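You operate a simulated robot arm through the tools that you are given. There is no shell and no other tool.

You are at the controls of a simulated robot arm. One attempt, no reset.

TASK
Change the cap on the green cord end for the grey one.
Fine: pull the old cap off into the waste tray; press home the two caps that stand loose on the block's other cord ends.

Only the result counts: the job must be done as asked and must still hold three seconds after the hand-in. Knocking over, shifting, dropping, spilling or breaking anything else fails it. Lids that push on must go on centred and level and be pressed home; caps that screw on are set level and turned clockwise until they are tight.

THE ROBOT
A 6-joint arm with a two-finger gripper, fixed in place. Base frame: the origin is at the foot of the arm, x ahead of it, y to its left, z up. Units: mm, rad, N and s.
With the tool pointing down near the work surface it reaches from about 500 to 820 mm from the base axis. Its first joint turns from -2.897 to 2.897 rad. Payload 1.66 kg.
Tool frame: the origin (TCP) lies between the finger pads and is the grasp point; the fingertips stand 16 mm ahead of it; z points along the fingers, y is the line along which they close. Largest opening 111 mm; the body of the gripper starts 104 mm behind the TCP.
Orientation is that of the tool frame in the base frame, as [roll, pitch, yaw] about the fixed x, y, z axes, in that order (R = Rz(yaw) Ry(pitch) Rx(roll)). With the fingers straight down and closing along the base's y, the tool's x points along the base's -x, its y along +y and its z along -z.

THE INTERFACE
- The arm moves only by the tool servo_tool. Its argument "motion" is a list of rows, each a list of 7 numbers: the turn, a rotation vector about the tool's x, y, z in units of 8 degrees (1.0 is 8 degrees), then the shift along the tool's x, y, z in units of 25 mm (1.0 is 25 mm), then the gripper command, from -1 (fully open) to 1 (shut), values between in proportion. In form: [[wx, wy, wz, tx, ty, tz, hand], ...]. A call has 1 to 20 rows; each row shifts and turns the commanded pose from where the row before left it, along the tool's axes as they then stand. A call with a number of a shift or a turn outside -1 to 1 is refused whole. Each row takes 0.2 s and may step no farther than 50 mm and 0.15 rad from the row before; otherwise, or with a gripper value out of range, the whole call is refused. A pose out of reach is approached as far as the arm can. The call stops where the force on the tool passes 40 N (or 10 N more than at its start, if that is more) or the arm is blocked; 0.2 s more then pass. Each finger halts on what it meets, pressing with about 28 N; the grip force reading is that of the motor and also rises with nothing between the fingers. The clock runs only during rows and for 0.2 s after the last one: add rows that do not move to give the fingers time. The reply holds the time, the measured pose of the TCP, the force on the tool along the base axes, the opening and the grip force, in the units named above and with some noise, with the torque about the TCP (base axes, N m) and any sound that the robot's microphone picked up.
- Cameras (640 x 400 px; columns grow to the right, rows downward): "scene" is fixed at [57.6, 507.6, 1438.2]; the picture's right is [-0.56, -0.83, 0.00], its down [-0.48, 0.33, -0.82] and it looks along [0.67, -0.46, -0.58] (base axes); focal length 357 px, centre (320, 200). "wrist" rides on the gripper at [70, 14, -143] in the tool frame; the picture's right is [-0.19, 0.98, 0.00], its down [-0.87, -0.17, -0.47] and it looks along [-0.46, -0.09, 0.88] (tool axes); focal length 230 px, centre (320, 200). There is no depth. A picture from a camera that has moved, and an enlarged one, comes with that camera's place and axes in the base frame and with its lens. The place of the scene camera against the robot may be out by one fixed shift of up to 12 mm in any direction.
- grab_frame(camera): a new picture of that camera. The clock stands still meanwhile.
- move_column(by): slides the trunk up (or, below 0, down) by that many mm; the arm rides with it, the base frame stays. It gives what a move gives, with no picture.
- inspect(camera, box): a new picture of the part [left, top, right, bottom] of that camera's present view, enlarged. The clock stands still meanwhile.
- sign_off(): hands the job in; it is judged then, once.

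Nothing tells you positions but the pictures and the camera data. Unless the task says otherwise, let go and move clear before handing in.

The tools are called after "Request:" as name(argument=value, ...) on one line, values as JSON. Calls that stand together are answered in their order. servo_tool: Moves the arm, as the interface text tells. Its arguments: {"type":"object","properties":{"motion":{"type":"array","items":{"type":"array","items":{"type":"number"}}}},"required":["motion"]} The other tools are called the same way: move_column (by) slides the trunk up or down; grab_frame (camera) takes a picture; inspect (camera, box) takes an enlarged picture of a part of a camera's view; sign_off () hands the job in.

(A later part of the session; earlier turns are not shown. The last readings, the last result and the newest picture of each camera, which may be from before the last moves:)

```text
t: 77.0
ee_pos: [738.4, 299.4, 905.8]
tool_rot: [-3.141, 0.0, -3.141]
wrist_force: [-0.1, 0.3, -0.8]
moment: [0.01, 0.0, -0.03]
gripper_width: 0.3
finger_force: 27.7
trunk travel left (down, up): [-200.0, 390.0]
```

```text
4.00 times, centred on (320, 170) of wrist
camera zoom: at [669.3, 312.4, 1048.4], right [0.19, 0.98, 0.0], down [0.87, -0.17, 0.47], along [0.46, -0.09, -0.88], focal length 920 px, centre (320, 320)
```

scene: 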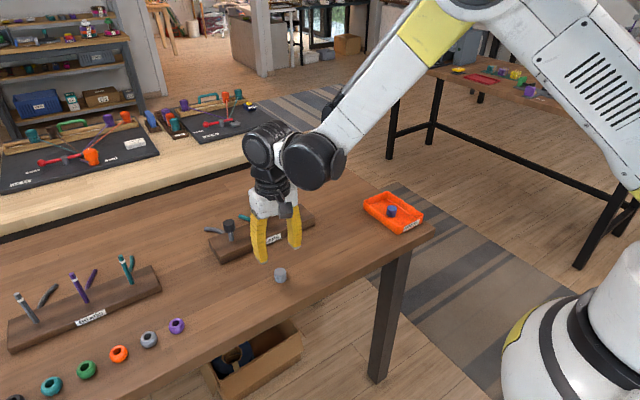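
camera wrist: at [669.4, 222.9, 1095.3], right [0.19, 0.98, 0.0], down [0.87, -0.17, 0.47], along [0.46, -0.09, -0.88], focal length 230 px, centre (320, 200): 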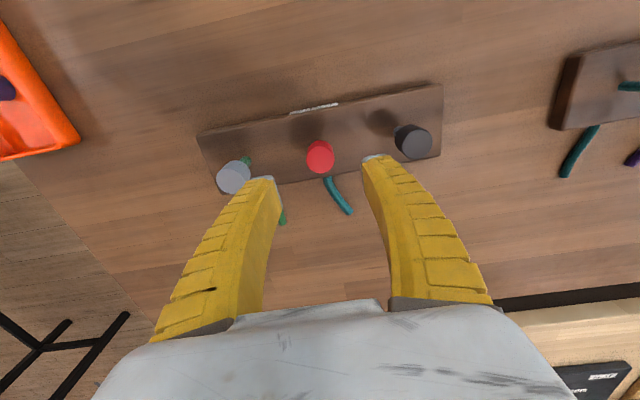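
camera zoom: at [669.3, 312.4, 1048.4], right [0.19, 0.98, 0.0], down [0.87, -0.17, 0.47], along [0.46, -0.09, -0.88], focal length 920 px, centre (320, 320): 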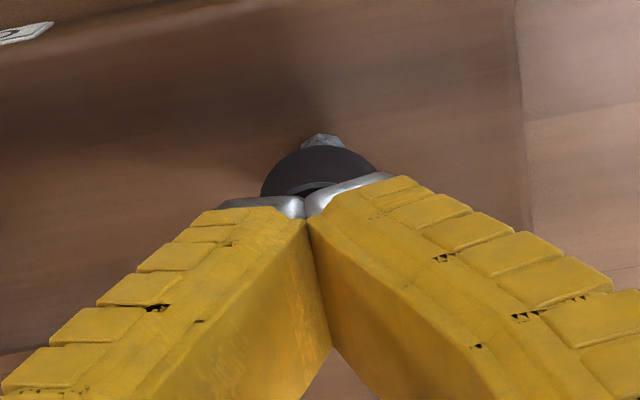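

Tips are centred over the black cap. Pressing down in small steps.

Request:
servo_tool(motion=[[0, 0, 0, 0, 0, 0.06, 1], [0, 0, 0, 0, 0, 0.06, 1], [0, 0, 0, 0, 0, 0.06, 1], [0, 0, 0, 0, 0, 0.06, 1], [0, 0, 0, 0, 0, 0.06, 1], [0, 0, 0, 0, 0, 0.06, 1], [0, 0, 0, 0, 0, 0.06, 1], [0, 0, 0, 0, 0, 0.05, 1]])

Request:
inspect(camera="scene", box=[205, 190, 255, 250])

```text
t: 78.8
ee_pos: [739.8, 300.8, 893.2]
tool_rot: [-3.139, -0.001, -3.141]
wrist_force: [0.0, -0.4, -0.2]
moment: [0.02, -0.01, -0.01]
gripper_width: 0.1
finger_force: 27.9
trunk travel left (down, up): [-200.0, 390.0]
```

```text
6.67 times, centred on (230, 220) of scene
camera zoom: at [57.6, 507.6, 1438.2], right [-0.56, -0.83, 0.0], down [-0.48, 0.33, -0.82], along [0.67, -0.46, -0.58], focal length 2378 px, centre (920, 67)
```

zoom: 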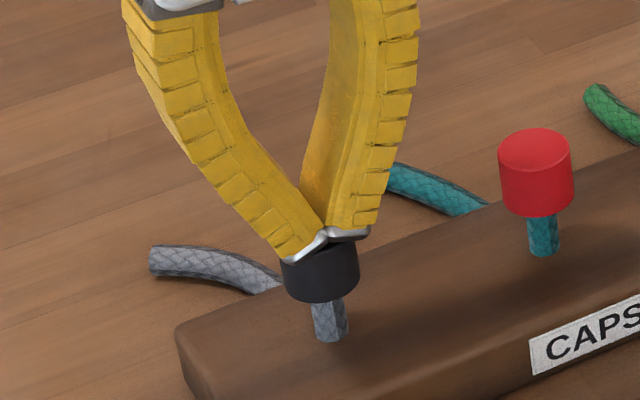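

Request:
servo_tool(motion=[[0, 0, 0, 0, 0, 0.05, 1], [0, 0, 0, 0, 0, 0.05, 1], [0, 0, 0, 0, 0, 0.05, 1], [0, 0, 0, 0, 0, 0.05, 1], [0, 0, 0, 0, 0, 0, 1]])

Request:
inspect(camera="scene", box=[205, 190, 255, 250])

```text
t: 80.0
ee_pos: [737.4, 298.8, 890.5]
tool_rot: [-3.141, 0.001, -3.141]
wrist_force: [4.1, 2.0, 12.5]
moment: [-0.02, -0.04, -0.03]
gripper_width: 6.1
finger_force: 27.8
trunk travel left (down, up): [-200.0, 390.0]
```

```text
6.67 times, centred on (230, 220) of scene
camera zoom: at [57.6, 507.6, 1438.2], right [-0.56, -0.83, 0.0], down [-0.48, 0.33, -0.82], along [0.67, -0.46, -0.58], focal length 2378 px, centre (920, 67)
```

zoom: 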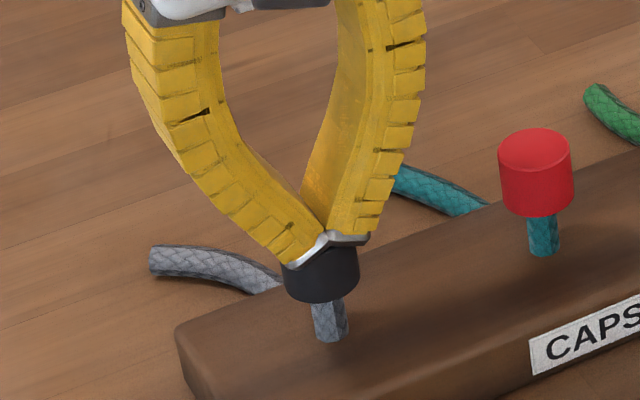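

Request:
servo_tool(motion=[[0, 0, 0, 0, 0, 0.05, 1], [0, 0, 0, 0, 0, 0.05, 1], [0, 0, 0, 0, 0, 0.05, 1], [0, 0, 0, 0, 0, 0.05, 1], [0, 0, 0, 0, 0, 0, 1]])

Request:
inspect(camera="scene", box=[205, 190, 255, 250])

```text
t: 81.2
ee_pos: [738.3, 298.8, 887.8]
tool_rot: [3.141, 0.002, 3.14]
wrist_force: [2.0, -0.2, 20.4]
moment: [0.02, -0.04, 0.01]
gripper_width: 6.1
finger_force: 28.2
trunk travel left (down, up): [-200.0, 390.0]
```

```text
6.67 times, centred on (230, 220) of scene
camera zoom: at [57.6, 507.6, 1438.2], right [-0.56, -0.83, 0.0], down [-0.48, 0.33, -0.82], along [0.67, -0.46, -0.58], focal length 2378 px, centre (920, 67)
```

zoom: 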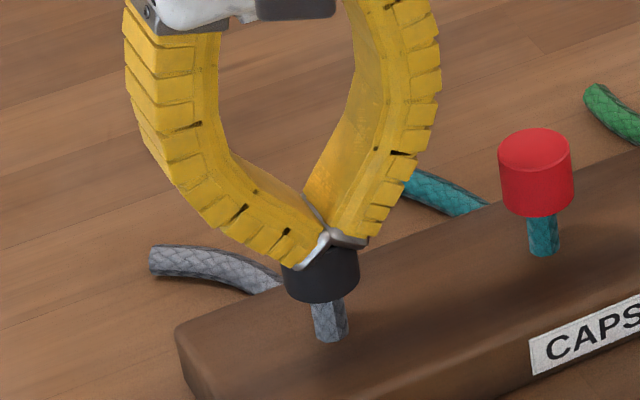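

Request:
servo_tool(motion=[[0, 0, 0, 0, 0, 0.05, 1], [0, 0, 0, 0, 0, 0.05, 1], [0, 0, 0, 0, 0, 0, 1]])

Request:
servo_tool(motion=[[0, 0, 0, 0, 0, -0.08, 1], [0, 0, 0, 0, 0, -0.08, 1], [0, 0, 0, 0, 0, -0.08, 1], [0, 0, 0, 0, 0, -0.08, 1], [0, 0, 0, 0, 0, -0.1, 1], [0, 0, 0, 0, 0, -0.12, 1], [0, 0, 0, 0, 0, -0.3, 1]])

Request:
inspect(camera="scene", box=[205, 190, 255, 250])

```text
t: 82.0
ee_pos: [738.4, 297.6, 883.2]
tool_rot: [3.141, 0.0, 3.141]
wrist_force: [0.2, -1.9, 21.9]
moment: [0.05, 0.0, 0.04]
gripper_width: 6.2
finger_force: 28.5
trunk travel left (down, up): [-200.0, 390.0]
```

```text
t: 83.6
ee_pos: [739.4, 299.8, 903.5]
tool_rot: [3.141, -0.001, 3.141]
wrist_force: [-0.2, 0.3, -0.3]
moment: [-0.01, -0.02, 0.01]
gripper_width: 0.0
finger_force: 27.9
trunk travel left (down, up): [-200.0, 390.0]
```

```text
6.67 times, centred on (230, 220) of scene
camera zoom: at [57.6, 507.6, 1438.2], right [-0.56, -0.83, 0.0], down [-0.48, 0.33, -0.82], along [0.67, -0.46, -0.58], focal length 2378 px, centre (920, 67)
```

zoom: 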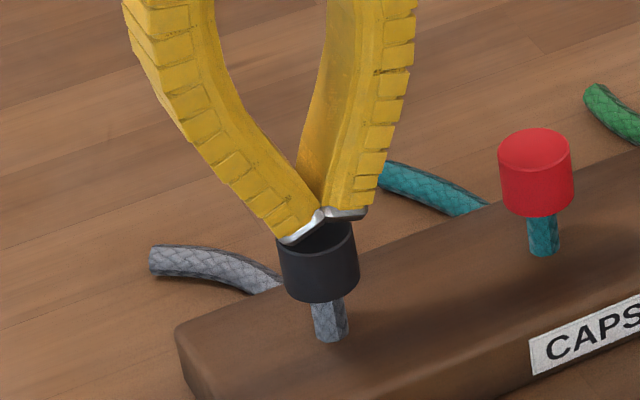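

The black cap stays down too. Now the grey cap on the green cord: rise, travel back and align with open fingers.

Request:
servo_tool(motion=[[0, 0, 0, 0, 0, -0.6, 1], [0, 0, 0, 0, 0, -0.7, 1], [0, 0, 0, 0, 0, -0.7, -0.1], [0, 0, 0, 0, -0.9, 0, -0.1], [0, 0, 0, 0, -0.9, 0, -0.1], [0, 0, 0, 0, -0.9, 0, -0.1], [0, 0, 0, 0, -0.9, 0, -0.1], [0, 0, 0, 0, -0.9, 0, -0.1], [0, 0, 0, 0, -0.9, 0, -0.1], [0, 0, 0, 0, -0.9, 0, -0.1], [0, 0, 0, 0, -0.9, 0, -0.1], [0, 0, 0, 0, 0, 0, -0.1], [0, 0, 0, 0, 0, 0, -0.1]])

Request:
inspect(camera="wrist", box=[240, 110, 400, 210])

Request:
inspect(camera="scene", box=[210, 180, 330, 250])

```text
t: 86.4
ee_pos: [739.8, 121.5, 952.2]
tool_rot: [-3.14, 0.001, 3.141]
wrist_force: [1.2, 0.2, 0.1]
moment: [-0.02, 0.0, 0.03]
gripper_width: 63.1
finger_force: 1.4
trunk travel left (down, up): [-200.0, 390.0]
```

```text
4.00 times, centred on (320, 160) of wrist
camera zoom: at [669.8, 134.4, 1095.5], right [0.19, 0.98, 0.0], down [0.87, -0.17, 0.47], along [0.46, -0.09, -0.88], focal length 920 px, centre (320, 360)
```

zoom: 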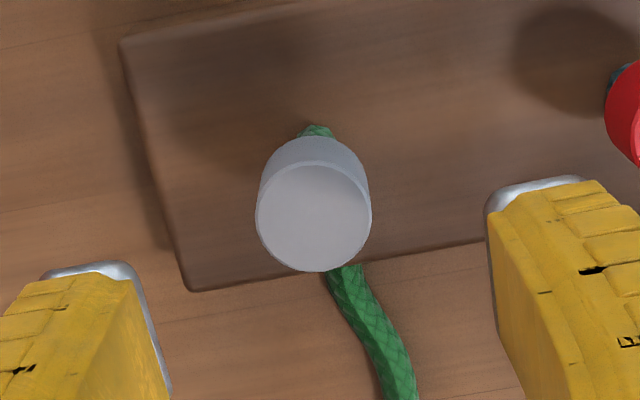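

```text
5.33 times, centred on (270, 215) of scene
camera zoom: at [57.6, 507.6, 1438.2], right [-0.56, -0.83, 0.0], down [-0.48, 0.33, -0.82], along [0.67, -0.46, -0.58], focal length 1902 px, centre (587, 120)
```

zoom: 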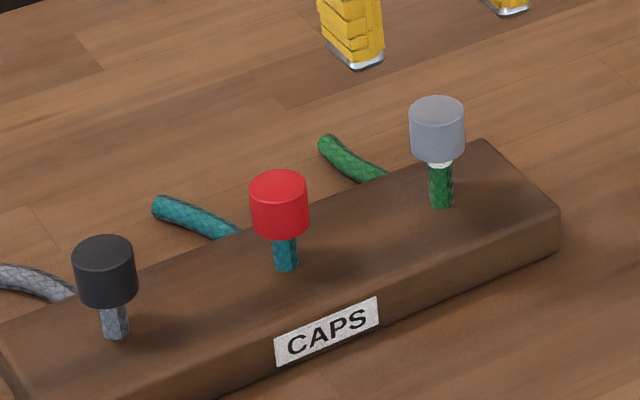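

The grey cap seems to sit 1–2 mm off the cord's axis, and I want it properly centred before pressing. I'll take two oblique side views, first from the −x side to judge the y offset.

Request:
servo_tool(motion=[[0, 0, 0, 0.8, 0, 0, -0.1], [0, 0, 0, 0.97, 0, 0.13, -0.1], [0, 0, 0, 0.97, 0, 0.13, -0.1], [0, 0, 0, 0.97, 0, 0.13, -0.1], [0, 0, 0, 0.97, 0, 0.13, -0.1], [0, 0, 0, 0.96, 0, 0.28, -0.1], [0, 0, 0, 0, 0, 0, -0.1], [0, 0, 0, 0, 0, 0, -0.1]])

Request:
inspect(camera="wrist", box=[290, 240, 370, 300])

Request:
grab_frame(camera="wrist")

```text
t: 88.2
ee_pos: [599.7, 122.1, 932.5]
tool_rot: [-3.142, 0.0, 3.141]
wrist_force: [-0.3, -0.4, -0.4]
moment: [0.01, -0.01, 0.0]
gripper_width: 62.7
finger_force: 1.3
trunk travel left (down, up): [-200.0, 390.0]
```

```text
6.67 times, centred on (330, 270) of wrist
camera zoom: at [529.7, 134.2, 1075.8], right [0.19, 0.98, 0.0], down [0.87, -0.17, 0.47], along [0.46, -0.09, -0.88], focal length 1534 px, centre (253, -267)
```

zoom: 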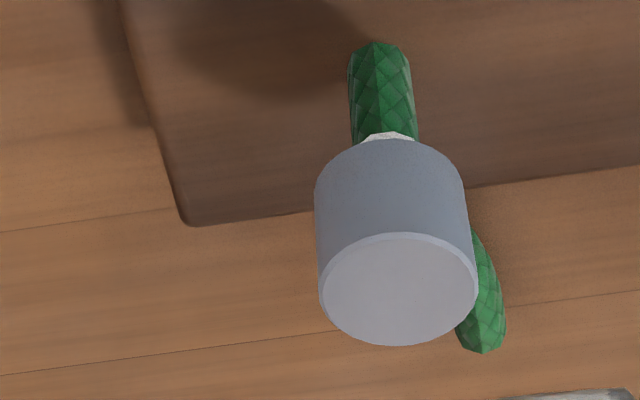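

```text
taken
camera wrist: at [529.7, 134.2, 1075.8], right [0.19, 0.98, 0.0], down [0.87, -0.17, 0.47], along [0.46, -0.09, -0.88], focal length 230 px, centre (320, 200)
```

wrist: 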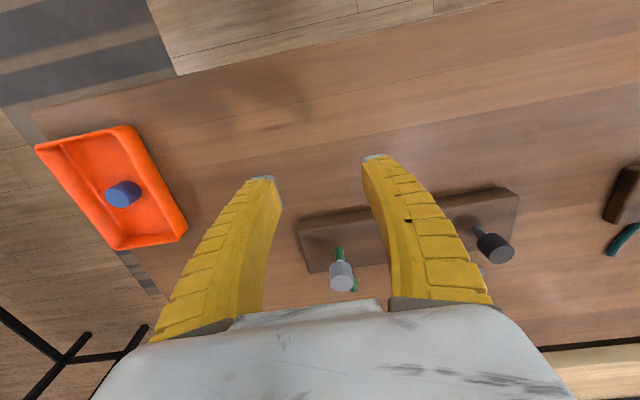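

From this side the cap sits about 0.75 mm toward −y and is level. Now I'll yaw the tool and view it from the −y end of the block to judge the x offset.

Request:
servo_tool(motion=[[0, 0, -0.9, 0, 0, 0, -0.1], [0, 0, -0.9, 0, 0, 0, -0.1], [0, 0, -0.9, 0, 0, 0, -0.1], [0, 0, -0.9, 0, 0, 0, -0.1], [0, 0, -0.9, 0, 0, 0, -0.1], [0, 0, -0.9, 0, 0, 0, -0.1], [0, 0, -0.9, 0, 0, 0, -0.1], [0, 0, -0.9, 0, 0, 0, -0.1], [0, 0, -0.9, 0, 0, 0, -0.1], [0, 0, -0.9, 0, 0, 0, -0.1], [0, 0, -0.9, 0, 0, 0, -0.1], [0, 0, -0.9, 0, 0, 0, -0.1], [0, 0, -0.45, 0, 0, 0, -0.1], [0, 0, 0, 0, 0, 0, -0.1]])

```text
t: 91.2
ee_pos: [598.4, 119.8, 934.6]
tool_rot: [3.14, 0.001, -1.57]
wrist_force: [-0.3, -0.1, 0.0]
moment: [0.01, 0.0, 0.02]
gripper_width: 62.9
finger_force: 1.0
trunk travel left (down, up): [-200.0, 390.0]
```

Request:
servo_tool(motion=[[0, 0, 0, 0.95, 0, 0, -0.1], [0, 0, 0, 0.95, -0.2, 0, -0.1], [0, 0, 0, 0.95, -0.9, 0, -0.1], [0, 0, 0, 0.95, -0.9, 0, -0.1], [0, 0, 0, 0.95, -0.9, 0, -0.1], [0, 0, 0, 0.95, -0.9, 0, -0.1], [0, 0, 0, 0, -0.9, 0, -0.1], [0, 0, 0, 0, -0.9, 0, -0.1], [0, 0, 0, 0, 0, 0, -0.1], [0, 0, 0, 0, 0, 0, -0.1]])

Request:
grab_frame(camera="wrist")

Request:
inspect(camera="wrist", box=[290, 240, 370, 300])

```text
t: 93.4
ee_pos: [738.7, -23.5, 933.7]
tool_rot: [-3.142, 0.0, -1.569]
wrist_force: [1.0, 0.8, 0.7]
moment: [0.01, 0.01, -0.05]
gripper_width: 62.9
finger_force: 1.3
trunk travel left (down, up): [-200.0, 390.0]
```

```text
taken
camera wrist: at [724.5, -93.8, 1076.6], right [-0.98, 0.19, 0.0], down [0.17, 0.87, 0.47], along [0.09, 0.46, -0.88], focal length 230 px, centre (320, 200)
```

wrist: 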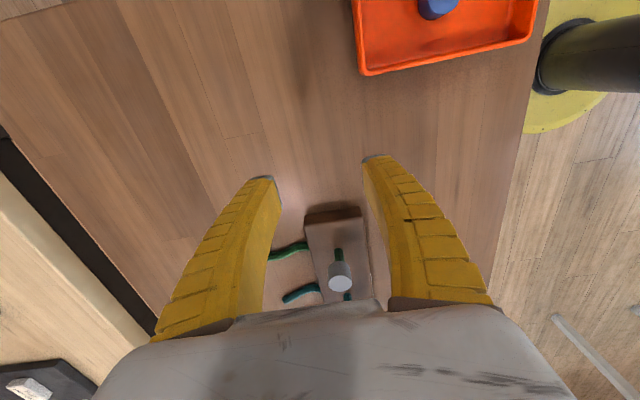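

```text
6.67 times, centred on (330, 270) of wrist
camera zoom: at [724.5, -93.8, 1076.6], right [-0.98, 0.19, 0.0], down [0.17, 0.87, 0.47], along [0.09, 0.46, -0.88], focal length 1534 px, centre (253, -267)
```

zoom: 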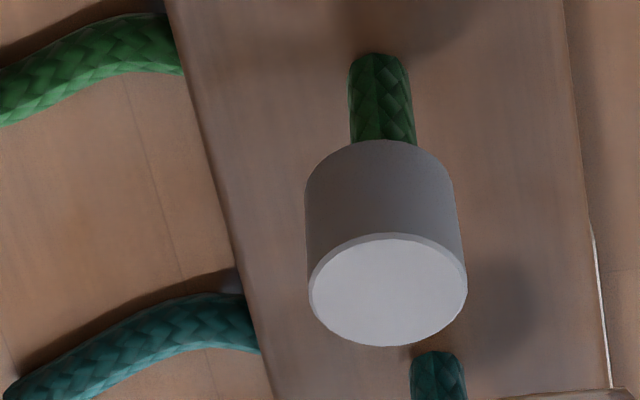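

From this side the cap clearly leans against the cord: it is off by about (+2.3, −1.2) mm. With this yaw the fingers close along x, so I'll go over the cap, grip it and re-centre it.

Request:
servo_tool(motion=[[0, 0, 0, -0.947, -0.055, 0, -0.1], [0, 0, 0, -0.947, -0.055, 0, -0.1], [0, 0, 0, -0.947, 0, 0, -0.1], [0, 0, 0, -0.947, 0, 0, -0.1], [0, 0, 0, -0.947, 0, 0, -0.1], [0, 0, 0, -0.947, 0, 0, -0.1], [0, 0, 0, 0, 0, 0, -0.1], [0, 0, 0, 0, 0, 0, -0.1]])

Request:
inspect(camera="wrist", box=[240, 120, 400, 220])

Request:
inspect(camera="scene", box=[260, 160, 340, 220])

```text
t: 95.2
ee_pos: [742.7, 119.5, 932.5]
tool_rot: [-3.141, -0.001, -1.571]
wrist_force: [0.8, 0.1, 0.2]
moment: [0.02, 0.03, 0.0]
gripper_width: 63.1
finger_force: 1.1
trunk travel left (down, up): [-200.0, 390.0]
```

```text
4.00 times, centred on (320, 170) of wrist
camera zoom: at [728.9, 49.3, 1075.8], right [-0.98, 0.19, 0.0], down [0.17, 0.87, 0.47], along [0.09, 0.46, -0.88], focal length 920 px, centre (320, 320)
```

zoom: 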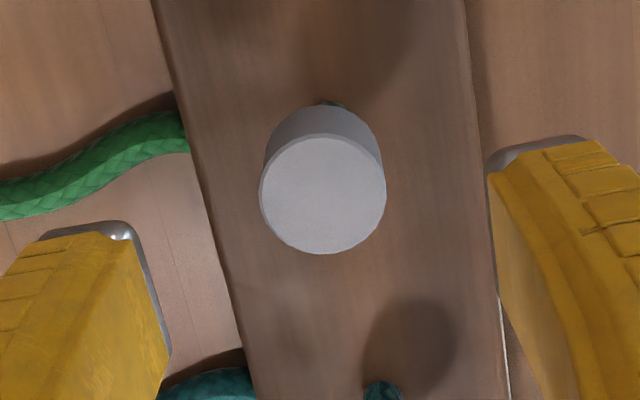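

```text
6.67 times, centred on (300, 190) of scene
camera zoom: at [57.6, 507.6, 1438.2], right [-0.56, -0.83, 0.0], down [-0.48, 0.33, -0.82], along [0.67, -0.46, -0.58], focal length 2378 px, centre (453, 267)
```

zoom: 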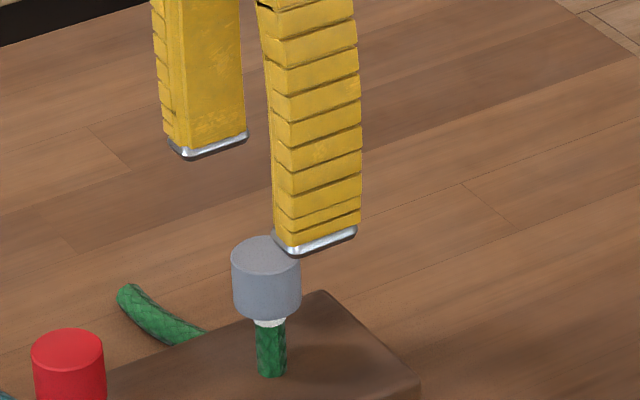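

Request:
servo_tool(motion=[[0, 0, 0, 0.033, 0.049, 0, -0.1], [0, 0, 0, 0, 0, 0.6, -0.1], [0, 0, 0, 0, 0, 0.6, -0.1], [0, 0, 0, 0, 0, 0.6, -0.1], [0, 0, 0, 0, 0, 0.5, -0.1], [0, 0, 0, 0, 0, 0, -0.1]])

Request:
inspect(camera="wrist", box=[240, 130, 400, 230])

Request:
inspect(camera="scene", box=[260, 160, 340, 220])

```text
t: 96.6
ee_pos: [740.7, 118.0, 873.4]
tool_rot: [3.141, -0.001, -1.569]
wrist_force: [0.4, -0.7, -0.9]
moment: [0.0, 0.0, 0.05]
gripper_width: 62.8
finger_force: 1.5
trunk travel left (down, up): [-200.0, 390.0]
```

```text
4.00 times, centred on (320, 180) of wrist
camera zoom: at [726.6, 47.9, 1018.0], right [-0.98, 0.19, 0.0], down [0.17, 0.87, 0.47], along [0.09, 0.46, -0.88], focal length 920 px, centre (320, 280)
```

zoom: 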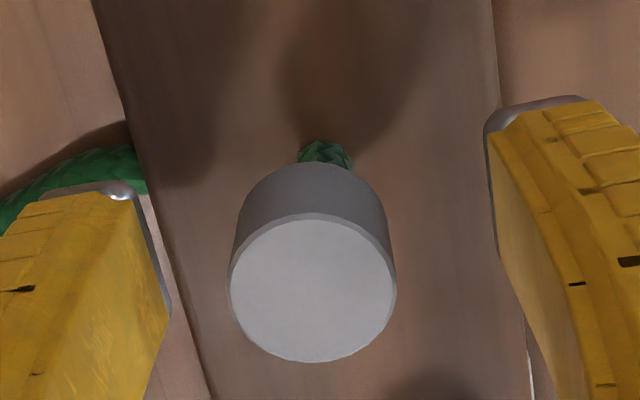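

```text
6.67 times, centred on (300, 190) of scene
camera zoom: at [57.6, 507.6, 1438.2], right [-0.56, -0.83, 0.0], down [-0.48, 0.33, -0.82], along [0.67, -0.46, -0.58], focal length 2378 px, centre (453, 267)
```

zoom: 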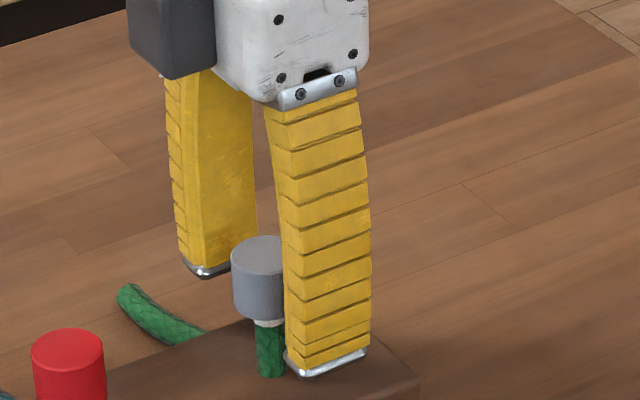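

The fingers straddle the cap; closing on it now.

Request:
servo_tool(motion=[[0, 0, 0, 0, 0, 0, 0.3], [0, 0, 0, 0, 0, 0, 0.5], [0, 0, 0, 0, 0, 0, 1], [0, 0, 0, 0, 0, 0, 1], [0, 0, 0, 0, 0, 0, 1]])

Request:
inspect(camera="wrist", box=[240, 130, 400, 230])

Request:
inspect(camera="scene", box=[260, 160, 340, 220])

```text
t: 97.8
ee_pos: [740.5, 118.0, 875.9]
tool_rot: [3.142, 0.001, -1.571]
wrist_force: [0.4, -0.7, 0.9]
moment: [-0.02, 0.01, 0.0]
gripper_width: 19.4
finger_force: 27.8
trunk travel left (down, up): [-200.0, 390.0]
```

```text
4.00 times, centred on (320, 180) of wrist
camera zoom: at [726.7, 47.9, 1018.1], right [-0.98, 0.19, 0.0], down [0.17, 0.87, 0.47], along [0.09, 0.46, -0.88], focal length 920 px, centre (320, 280)
```

zoom: 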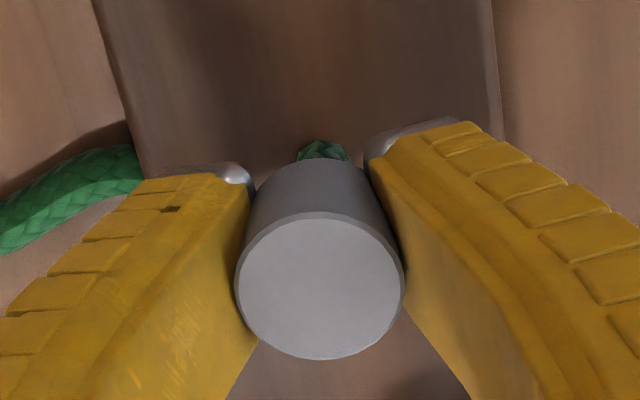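

```text
6.67 times, centred on (300, 190) of scene
camera zoom: at [57.6, 507.6, 1438.2], right [-0.56, -0.83, 0.0], down [-0.48, 0.33, -0.82], along [0.67, -0.46, -0.58], focal length 2378 px, centre (453, 267)
```

zoom: 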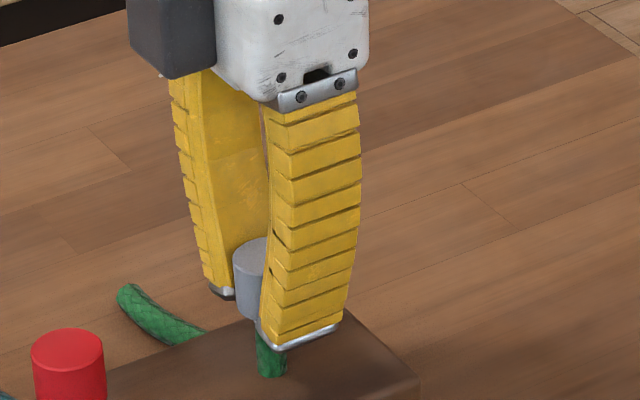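

Gripped. Comparing both cameras, the cap is now about (+0.9, −1.2) mm off the cord axis, so I'll shift it by that amount and re-measure.

Request:
servo_tool(motion=[[0, 0, 0, -0.048, 0.036, 0, 1], [0, 0, 0, 0, 0, 0, 1], [0, 0, 0, 0, 0, 0, 1]])

Request:
inspect(camera="wrist", box=[280, 150, 360, 210])

Request:
inspect(camera="scene", box=[280, 185, 312, 218])

```text
t: 98.6
ee_pos: [739.9, 118.5, 875.2]
tool_rot: [-3.14, 0.001, -1.57]
wrist_force: [1.2, 0.7, 0.6]
moment: [-0.06, 0.01, 0.01]
gripper_width: 18.9
finger_force: 28.1
trunk travel left (down, up): [-200.0, 390.0]
```

```text
6.67 times, centred on (320, 180) of wrist
camera zoom: at [725.3, 49.3, 1018.3], right [-0.98, 0.19, 0.0], down [0.17, 0.87, 0.47], along [0.09, 0.46, -0.88], focal length 1534 px, centre (320, 333)
```

zoom: 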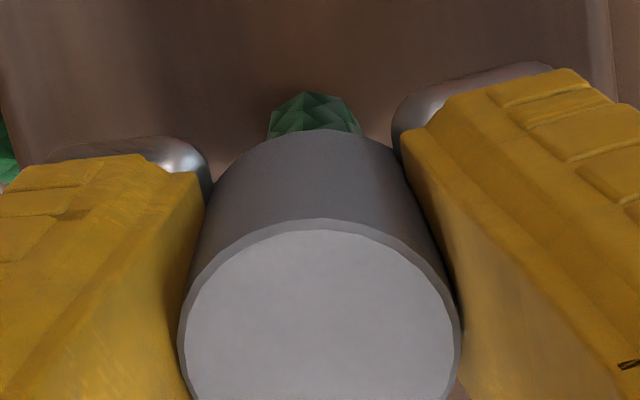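

```text
12.12 times, centred on (296, 202) of scene
camera zoom: at [57.6, 507.6, 1438.2], right [-0.56, -0.83, 0.0], down [-0.48, 0.33, -0.82], along [0.67, -0.46, -0.58], focal length 4323 px, centre (611, 182)
```

zoom: 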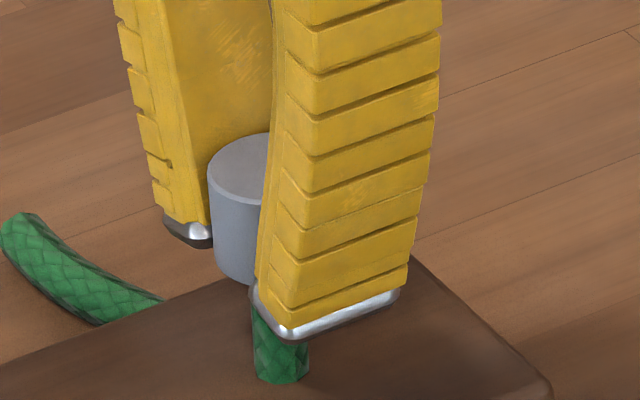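

Now within about 0.5 mm. I'll trim slightly and press it down in the grip, this time going past the force at which the other caps seated.

Request:
servo_tool(motion=[[0, 0, 0, 0.012, -0.012, 0, 1], [0, 0, 0, 0, 0, 0.05, 1], [0, 0, 0, 0, 0, 0.05, 1], [0, 0, 0, 0, 0, 0.05, 1], [0, 0, 0, 0, 0, 0.05, 1], [0, 0, 0, 0, 0, 0, 1]])

Request:
inspect(camera="wrist", box=[280, 150, 360, 210])

Request:
inspect(camera="scene", box=[280, 185, 312, 218])

```text
t: 100.0
ee_pos: [738.1, 119.1, 871.3]
tool_rot: [-3.141, 0.0, -1.571]
wrist_force: [0.4, 0.1, 0.7]
moment: [-0.03, -0.01, -0.02]
gripper_width: 18.1
finger_force: 27.7
trunk travel left (down, up): [-200.0, 390.0]
```

```text
6.67 times, centred on (320, 180) of wrist
camera zoom: at [725.6, 48.7, 1013.8], right [-0.98, 0.19, 0.0], down [0.17, 0.87, 0.47], along [0.09, 0.46, -0.88], focal length 1534 px, centre (320, 333)
```

zoom: 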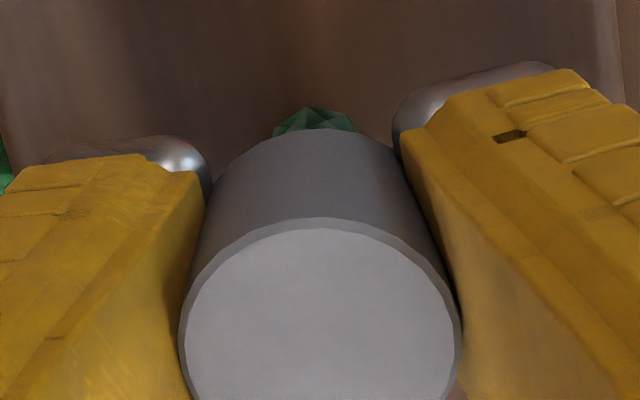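

```text
12.12 times, centred on (296, 202) of scene
camera zoom: at [57.6, 507.6, 1438.2], right [-0.56, -0.83, 0.0], down [-0.48, 0.33, -0.82], along [0.67, -0.46, -0.58], focal length 4323 px, centre (611, 182)
```

zoom: 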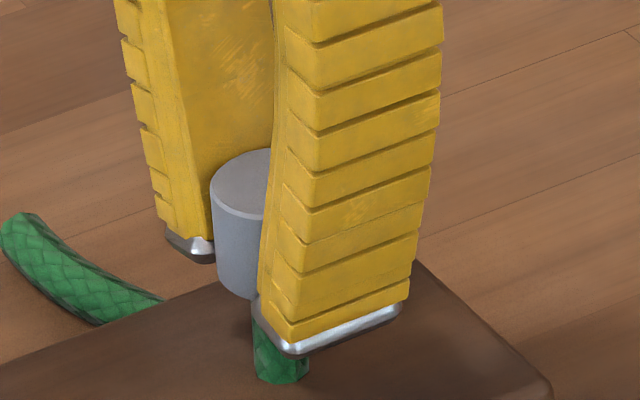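

Request:
servo_tool(motion=[[0, 0, 0, 0.008, -0.022, 0, 1], [0, 0, 0, 0, 0, 0.04, 1], [0, 0, 0, 0, 0, 0.04, 1], [0, 0, 0, 0, 0, 0.04, 1], [0, 0, 0, 0, 0, 0, 1]])

Request:
inspect(camera="wrist", box=[280, 150, 360, 210])

Request:
inspect(camera="scene", box=[280, 185, 312, 218])

```text
t: 101.2
ee_pos: [739.7, 118.5, 868.2]
tool_rot: [3.141, 0.0, -1.571]
wrist_force: [-0.9, 0.1, 2.6]
moment: [0.01, -0.03, 0.01]
gripper_width: 17.0
finger_force: 28.0
trunk travel left (down, up): [-200.0, 390.0]
```

```text
6.67 times, centred on (320, 180) of wrist
camera zoom: at [726.2, 48.3, 1011.0], right [-0.98, 0.19, 0.0], down [0.17, 0.87, 0.47], along [0.09, 0.46, -0.88], focal length 1534 px, centre (320, 333)
```

zoom: 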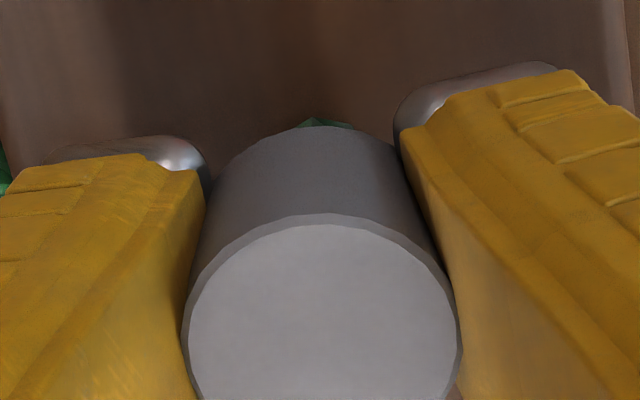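

```text
12.12 times, centred on (296, 202) of scene
camera zoom: at [57.6, 507.6, 1438.2], right [-0.56, -0.83, 0.0], down [-0.48, 0.33, -0.82], along [0.67, -0.46, -0.58], focal length 4323 px, centre (611, 182)
```

zoom: 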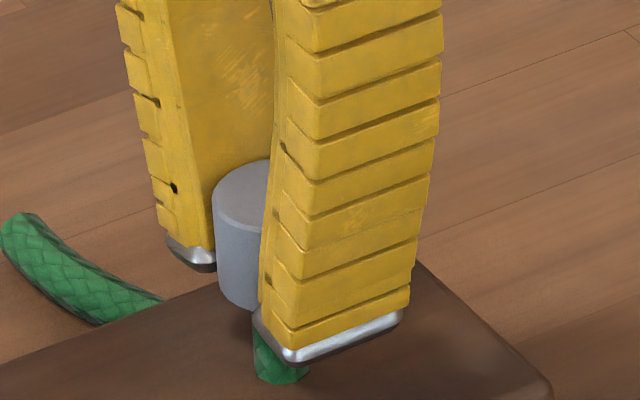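

Request:
servo_tool(motion=[[0, 0, 0, -0.014, 0, 0.04, 1], [0, 0, 0, 0, 0, 0.04, 1], [0, 0, 0, 0, 0, 0.04, 1], [0, 0, 0, 0, 0, 0, 1]])

Request:
inspect(camera="scene", box=[280, 185, 312, 218])

```text
t: 102.2
ee_pos: [739.7, 117.3, 867.1]
tool_rot: [-3.139, 0.001, -1.571]
wrist_force: [2.3, -1.3, 16.8]
moment: [0.03, -0.03, -0.01]
gripper_width: 18.2
finger_force: 28.3
trunk travel left (down, up): [-200.0, 390.0]
```

```text
12.12 times, centred on (296, 202) of scene
camera zoom: at [57.6, 507.6, 1438.2], right [-0.56, -0.83, 0.0], down [-0.48, 0.33, -0.82], along [0.67, -0.46, -0.58], focal length 4323 px, centre (611, 182)
```

zoom: 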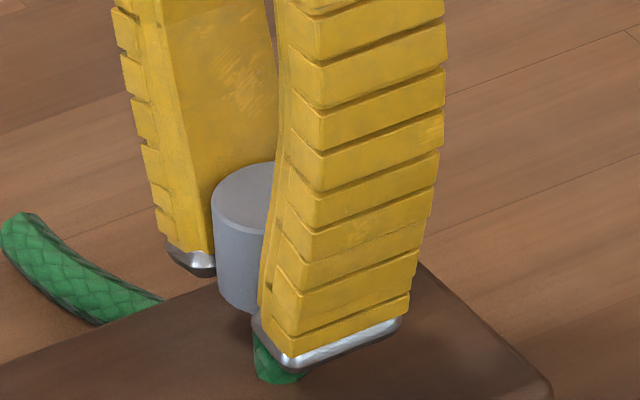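

Request:
servo_tool(motion=[[0, 0, 0, 0, 0, 0.04, 1], [0, 0, 0, 0, 0, 0.04, 1], [0, 0, 0, 0, 0, 0.04, 1], [0, 0, 0, 0, 0, 0, 1]])

Request:
inspect(camera="scene", box=[280, 185, 312, 218])

Request:
inspect(camera="wrist", box=[240, 130, 400, 230])

```text
t: 103.2
ee_pos: [740.2, 119.1, 863.8]
tool_rot: [-3.141, -0.001, -1.573]
wrist_force: [0.1, 0.5, 21.1]
moment: [0.05, -0.01, 0.03]
gripper_width: 21.8
finger_force: 28.2
trunk travel left (down, up): [-200.0, 390.0]
```

```text
12.12 times, centred on (296, 202) of scene
camera zoom: at [57.6, 507.6, 1438.2], right [-0.56, -0.83, 0.0], down [-0.48, 0.33, -0.82], along [0.67, -0.46, -0.58], focal length 4323 px, centre (611, 182)
```

zoom: 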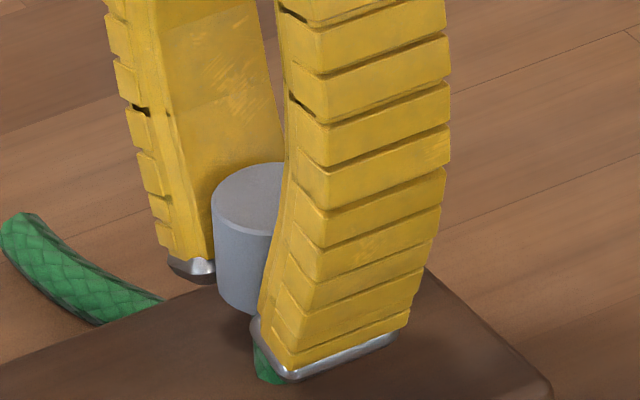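

```text
4.00 times, centred on (320, 180) of wrist
camera zoom: at [725.3, 49.1, 1006.1], right [-0.98, 0.19, 0.0], down [0.17, 0.87, 0.47], along [0.09, 0.46, -0.88], focal length 920 px, centre (320, 280)
```

zoom: 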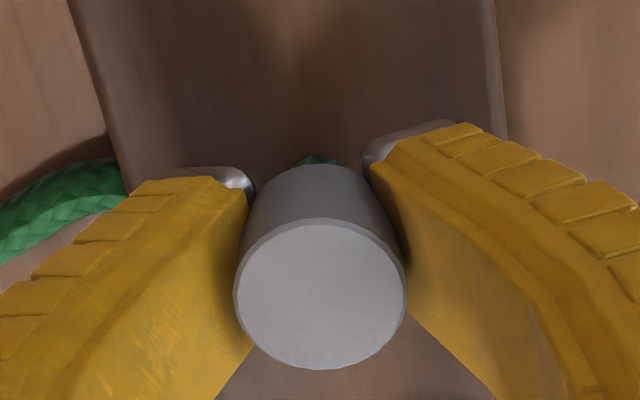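

Force is 21 N and the pads are beginning to slip along the cap, so it's hard against its stop. I'll unload gently in small steps while still gripping, then check.

Request:
servo_tool(motion=[[0, 0, 0, 0, 0, -0.04, 1], [0, 0, 0, 0, 0, -0.04, 1]])

```text
t: 103.8
ee_pos: [739.9, 119.5, 863.8]
tool_rot: [-3.14, 0.002, -1.571]
wrist_force: [-3.1, 1.5, 8.8]
moment: [-0.03, -0.02, 0.01]
gripper_width: 21.6
finger_force: 27.9
trunk travel left (down, up): [-200.0, 390.0]
```

Request:
servo_tool(motion=[[0, 0, 0, 0, 0, -0.03, 1], [0, 0, 0, 0, 0, 0, 1]])

Request:
inspect(camera="scene", box=[280, 185, 312, 218])

```text
t: 104.4
ee_pos: [739.7, 119.7, 864.3]
tool_rot: [3.141, -0.001, -1.572]
wrist_force: [-0.4, 0.0, 1.7]
moment: [0.01, 0.0, 0.01]
gripper_width: 20.9
finger_force: 27.5
trunk travel left (down, up): [-200.0, 390.0]
```

```text
12.12 times, centred on (296, 202) of scene
camera zoom: at [57.6, 507.6, 1438.2], right [-0.56, -0.83, 0.0], down [-0.48, 0.33, -0.82], along [0.67, -0.46, -0.58], focal length 4323 px, centre (611, 182)
```

zoom: 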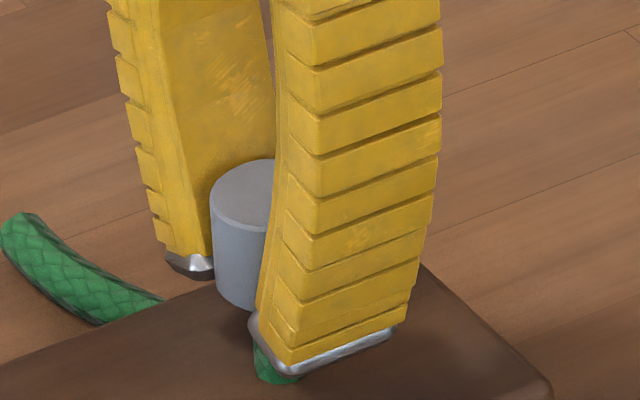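

Unloaded to about 1.7 N. Releasing now.

Request:
servo_tool(motion=[[0, 0, 0, 0, 0, 0, 0.55], [0, 0, 0, 0, 0, 0, 0.45], [0, 0, 0, 0, 0, 0, 0.3], [0, 0, 0, 0, 0, 0, 0.1], [0, 0, 0, 0, 0, 0, -0.1], [0, 0, 0, 0, 0, 0, -0.1]])

Request:
inspect(camera="scene", box=[280, 185, 312, 218])

Request:
inspect(camera="wrist", box=[240, 130, 400, 230])

```text
t: 105.8
ee_pos: [740.9, 118.8, 863.3]
tool_rot: [3.141, 0.0, -1.571]
wrist_force: [-1.0, 0.4, 0.1]
moment: [0.0, -0.01, 0.0]
gripper_width: 63.0
finger_force: 1.2
trunk travel left (down, up): [-200.0, 390.0]
```

```text
12.12 times, centred on (296, 202) of scene
camera zoom: at [57.6, 507.6, 1438.2], right [-0.56, -0.83, 0.0], down [-0.48, 0.33, -0.82], along [0.67, -0.46, -0.58], focal length 4323 px, centre (611, 182)
```

zoom: 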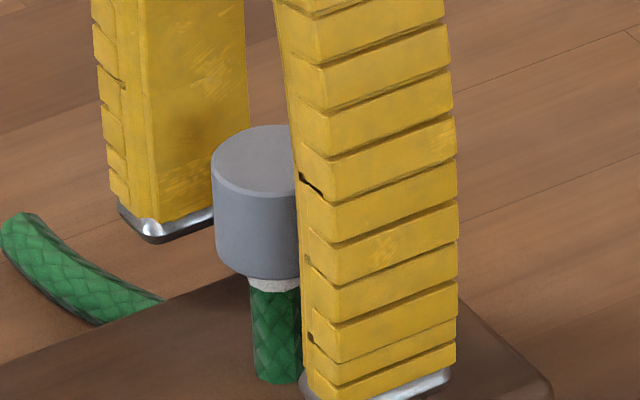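

```text
4.00 times, centred on (320, 180) of wrist
camera zoom: at [726.6, 49.2, 1007.7], right [-0.98, 0.19, 0.0], down [0.17, 0.87, 0.47], along [0.09, 0.46, -0.88], focal length 920 px, centre (320, 280)
```

zoom: 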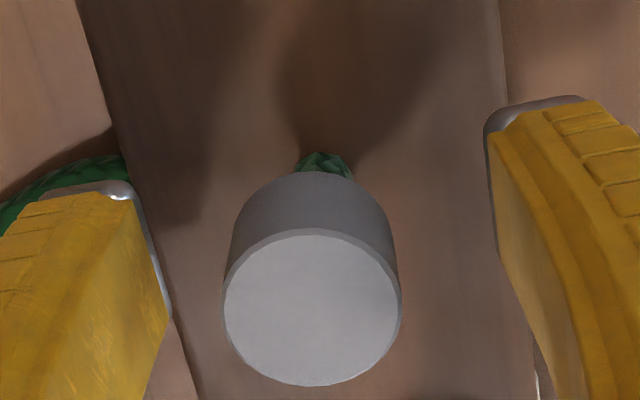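

The cap rose again as the fingers opened. The curved fingertips hook under its rim and squeeze it upward. Pressing on top worked for the other two, so that's the way to finish here. First I'll rise and re-check centring from the −y side.

Request:
servo_tool(motion=[[0, 0, 0, 0, 0, -0.6, -0.1], [0, 0, 0, 0, 0, -0.8, -0.1], [0, 0, 0, 0, 0, -0.8, -0.1], [0, 0, 0, 0.9, 0, 0, -0.1], [0, 0, 0, 0.9, 0, 0, -0.1], [0, 0, 0, 0.9, 0, 0, -0.1], [0, 0, 0, 0.9, 0, 0.3, -0.1], [0, 0, 0, 0.9, 0, 0.3, -0.1], [0, 0, 0, 0.9, 0, 0.3, -0.1], [0, 0, 0, 0, 0, 0, -0.1], [0, 0, 0, 0, 0, 0, -0.1]])

Request:
grab_frame(camera="wrist")

Request:
inspect(camera="wrist", box=[290, 240, 370, 300])

Request:
inspect(camera="scene", box=[280, 185, 312, 218])

```text
t: 108.2
ee_pos: [741.0, -15.5, 897.8]
tool_rot: [-3.139, 0.0, -1.572]
wrist_force: [0.7, 0.8, 0.8]
moment: [-0.04, 0.03, -0.01]
gripper_width: 63.0
finger_force: 1.2
trunk travel left (down, up): [-200.0, 390.0]
```

```text
taken
camera wrist: at [727.1, -85.5, 1040.8], right [-0.98, 0.19, 0.0], down [0.17, 0.87, 0.47], along [0.09, 0.46, -0.88], focal length 230 px, centre (320, 200)
```

wrist: 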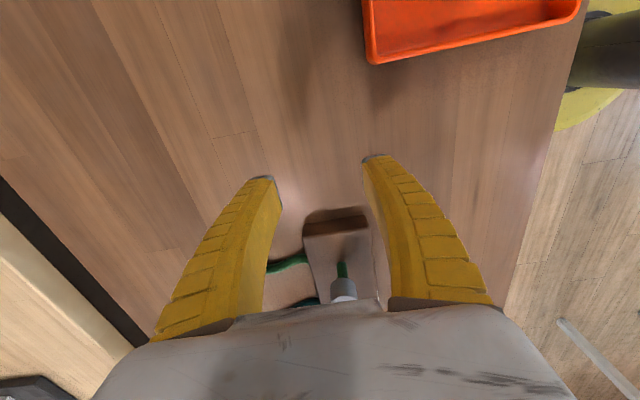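

```text
6.67 times, centred on (330, 270) of wrist
camera zoom: at [727.1, -85.5, 1040.8], right [-0.98, 0.19, 0.0], down [0.17, 0.87, 0.47], along [0.09, 0.46, -0.88], focal length 1534 px, centre (253, -267)
```

zoom: 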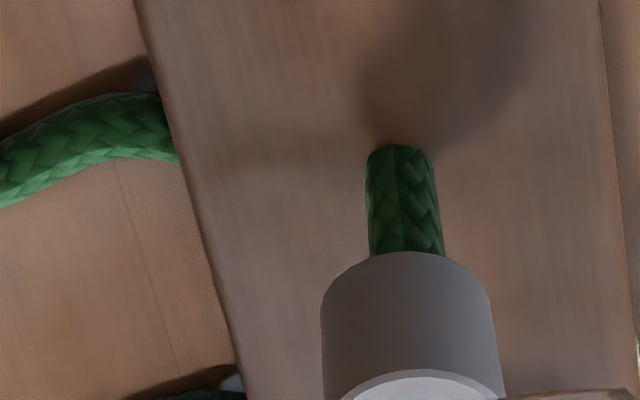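

```text
12.12 times, centred on (296, 202) of scene
camera zoom: at [57.6, 507.6, 1438.2], right [-0.56, -0.83, 0.0], down [-0.48, 0.33, -0.82], along [0.67, -0.46, -0.58], focal length 4323 px, centre (611, 182)
```

zoom: 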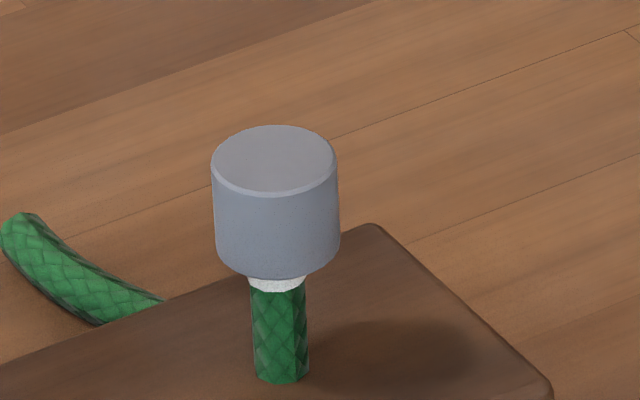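

The cord is vertical; the cap simply leans to one side again, about (+1.5, −1.7) mm off. I'll go back over it at the pose that was centred. This time I'll grip higher and much more lightly, so that letting go doesn't squeeze it out.

Request:
servo_tool(motion=[[0, 0, 0, 0, 0, -0.9, -0.1], [0, 0, 0, -0.9, 0, -0.2, -0.1], [0, 0, 0, -0.9, 0, 0, -0.1], [0, 0, 0, -0.9, 0, 0, -0.1], [0, 0, 0, -0.9, 0, 0, -0.1], [0, 0, 0, -0.9, 0, 0, -0.1], [0, 0, 0, -0.9, 0, 0, -0.1], [0, 0, 0, 0, 0, 0.4, -0.1], [0, 0, 0, 0, 0, 0, -0.1]])

Request:
inspect(camera="wrist", box=[240, 120, 400, 220])

```text
t: 110.2
ee_pos: [740.7, 117.8, 914.3]
tool_rot: [3.141, 0.0, -1.572]
wrist_force: [0.5, 0.4, -0.1]
moment: [0.03, 0.0, -0.01]
gripper_width: 63.2
finger_force: 1.7
trunk travel left (down, up): [-200.0, 390.0]
```

```text
4.00 times, centred on (320, 170) of wrist
camera zoom: at [726.8, 48.7, 1057.7], right [-0.98, 0.19, 0.0], down [0.17, 0.87, 0.47], along [0.09, 0.46, -0.88], focal length 920 px, centre (320, 320)
```

zoom: 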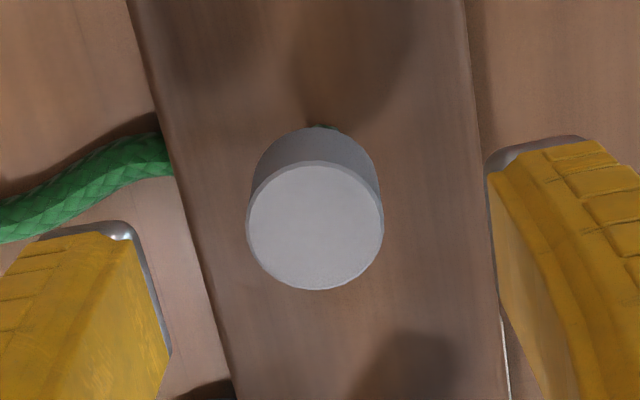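

Request:
servo_tool(motion=[[0, 0, 0, -0.02, 0.036, 0, -0.1], [0, 0, 0, 0, 0, 0.5, -0.1], [0, 0, 0, 0, 0, 0.5, -0.1], [0, 0, 0, 0, 0, 0.4, -0.1], [0, 0, 0, 0, 0, 0, 0.2], [0, 0, 0, 0, 0, 0, 0.4], [0, 0, 0, 0, 0, 0, 0.5]])

Request:
inspect(camera="wrist", box=[240, 130, 400, 230])

Request:
inspect(camera="scene", box=[280, 185, 312, 218])

```text
t: 111.8
ee_pos: [740.7, 119.3, 882.0]
tool_rot: [3.139, 0.0, -1.571]
wrist_force: [-1.3, -0.1, 0.4]
moment: [0.01, 0.0, 0.0]
gripper_width: 30.4
finger_force: 2.2
trunk travel left (down, up): [-200.0, 390.0]
```

```text
4.00 times, centred on (320, 180) of wrist
camera zoom: at [726.8, 49.7, 1023.4], right [-0.98, 0.19, 0.0], down [0.17, 0.87, 0.47], along [0.09, 0.46, -0.88], focal length 920 px, centre (320, 280)
```

zoom: 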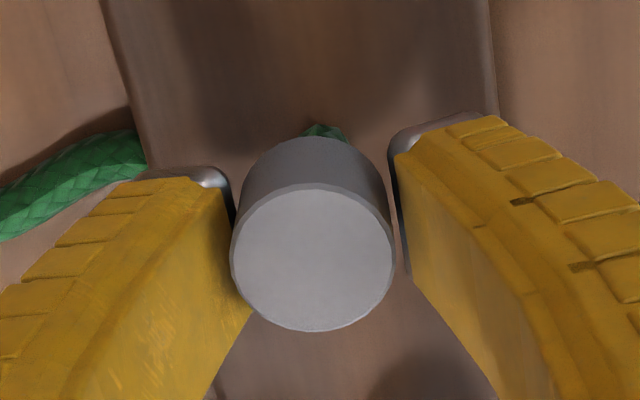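

```text
12.12 times, centred on (296, 202) of scene
camera zoom: at [57.6, 507.6, 1438.2], right [-0.56, -0.83, 0.0], down [-0.48, 0.33, -0.82], along [0.67, -0.46, -0.58], focal length 4323 px, centre (611, 182)
```

zoom: 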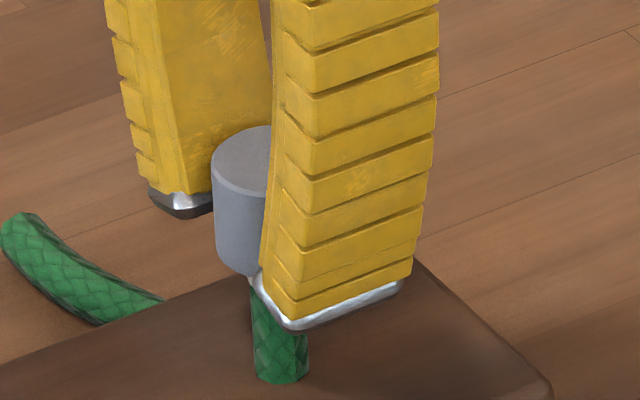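

Request:
servo_tool(motion=[[0, 0, 0, 0, 0, 0, 0.55], [0, 0, 0, 0, 0, 0, 0.6], [0, 0, 0, 0, 0, 0, 0.6]])

Request:
inspect(camera="wrist", box=[280, 140, 360, 200])

Request:
inspect(camera="scene", box=[280, 185, 312, 218])

```text
t: 112.6
ee_pos: [740.6, 118.9, 880.0]
tool_rot: [-3.141, -0.001, -1.57]
wrist_force: [0.2, 0.6, 1.3]
moment: [0.02, 0.0, -0.01]
gripper_width: 23.9
finger_force: 11.1
trunk travel left (down, up): [-200.0, 390.0]
```

```text
6.67 times, centred on (320, 170) of wrist
camera zoom: at [726.7, 49.8, 1023.5], right [-0.98, 0.19, 0.0], down [0.17, 0.87, 0.47], along [0.09, 0.46, -0.88], focal length 1534 px, centre (320, 400)
```

zoom: 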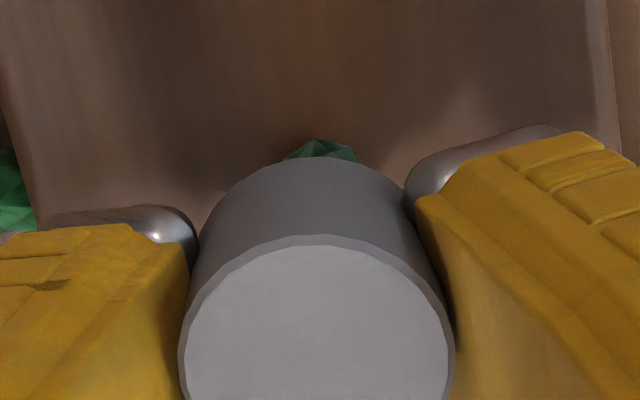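

```text
12.12 times, centred on (296, 202) of scene
camera zoom: at [57.6, 507.6, 1438.2], right [-0.56, -0.83, 0.0], down [-0.48, 0.33, -0.82], along [0.67, -0.46, -0.58], focal length 4323 px, centre (611, 182)
```

zoom: 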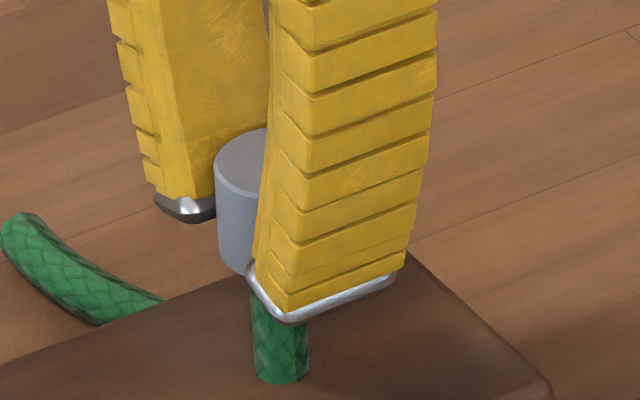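

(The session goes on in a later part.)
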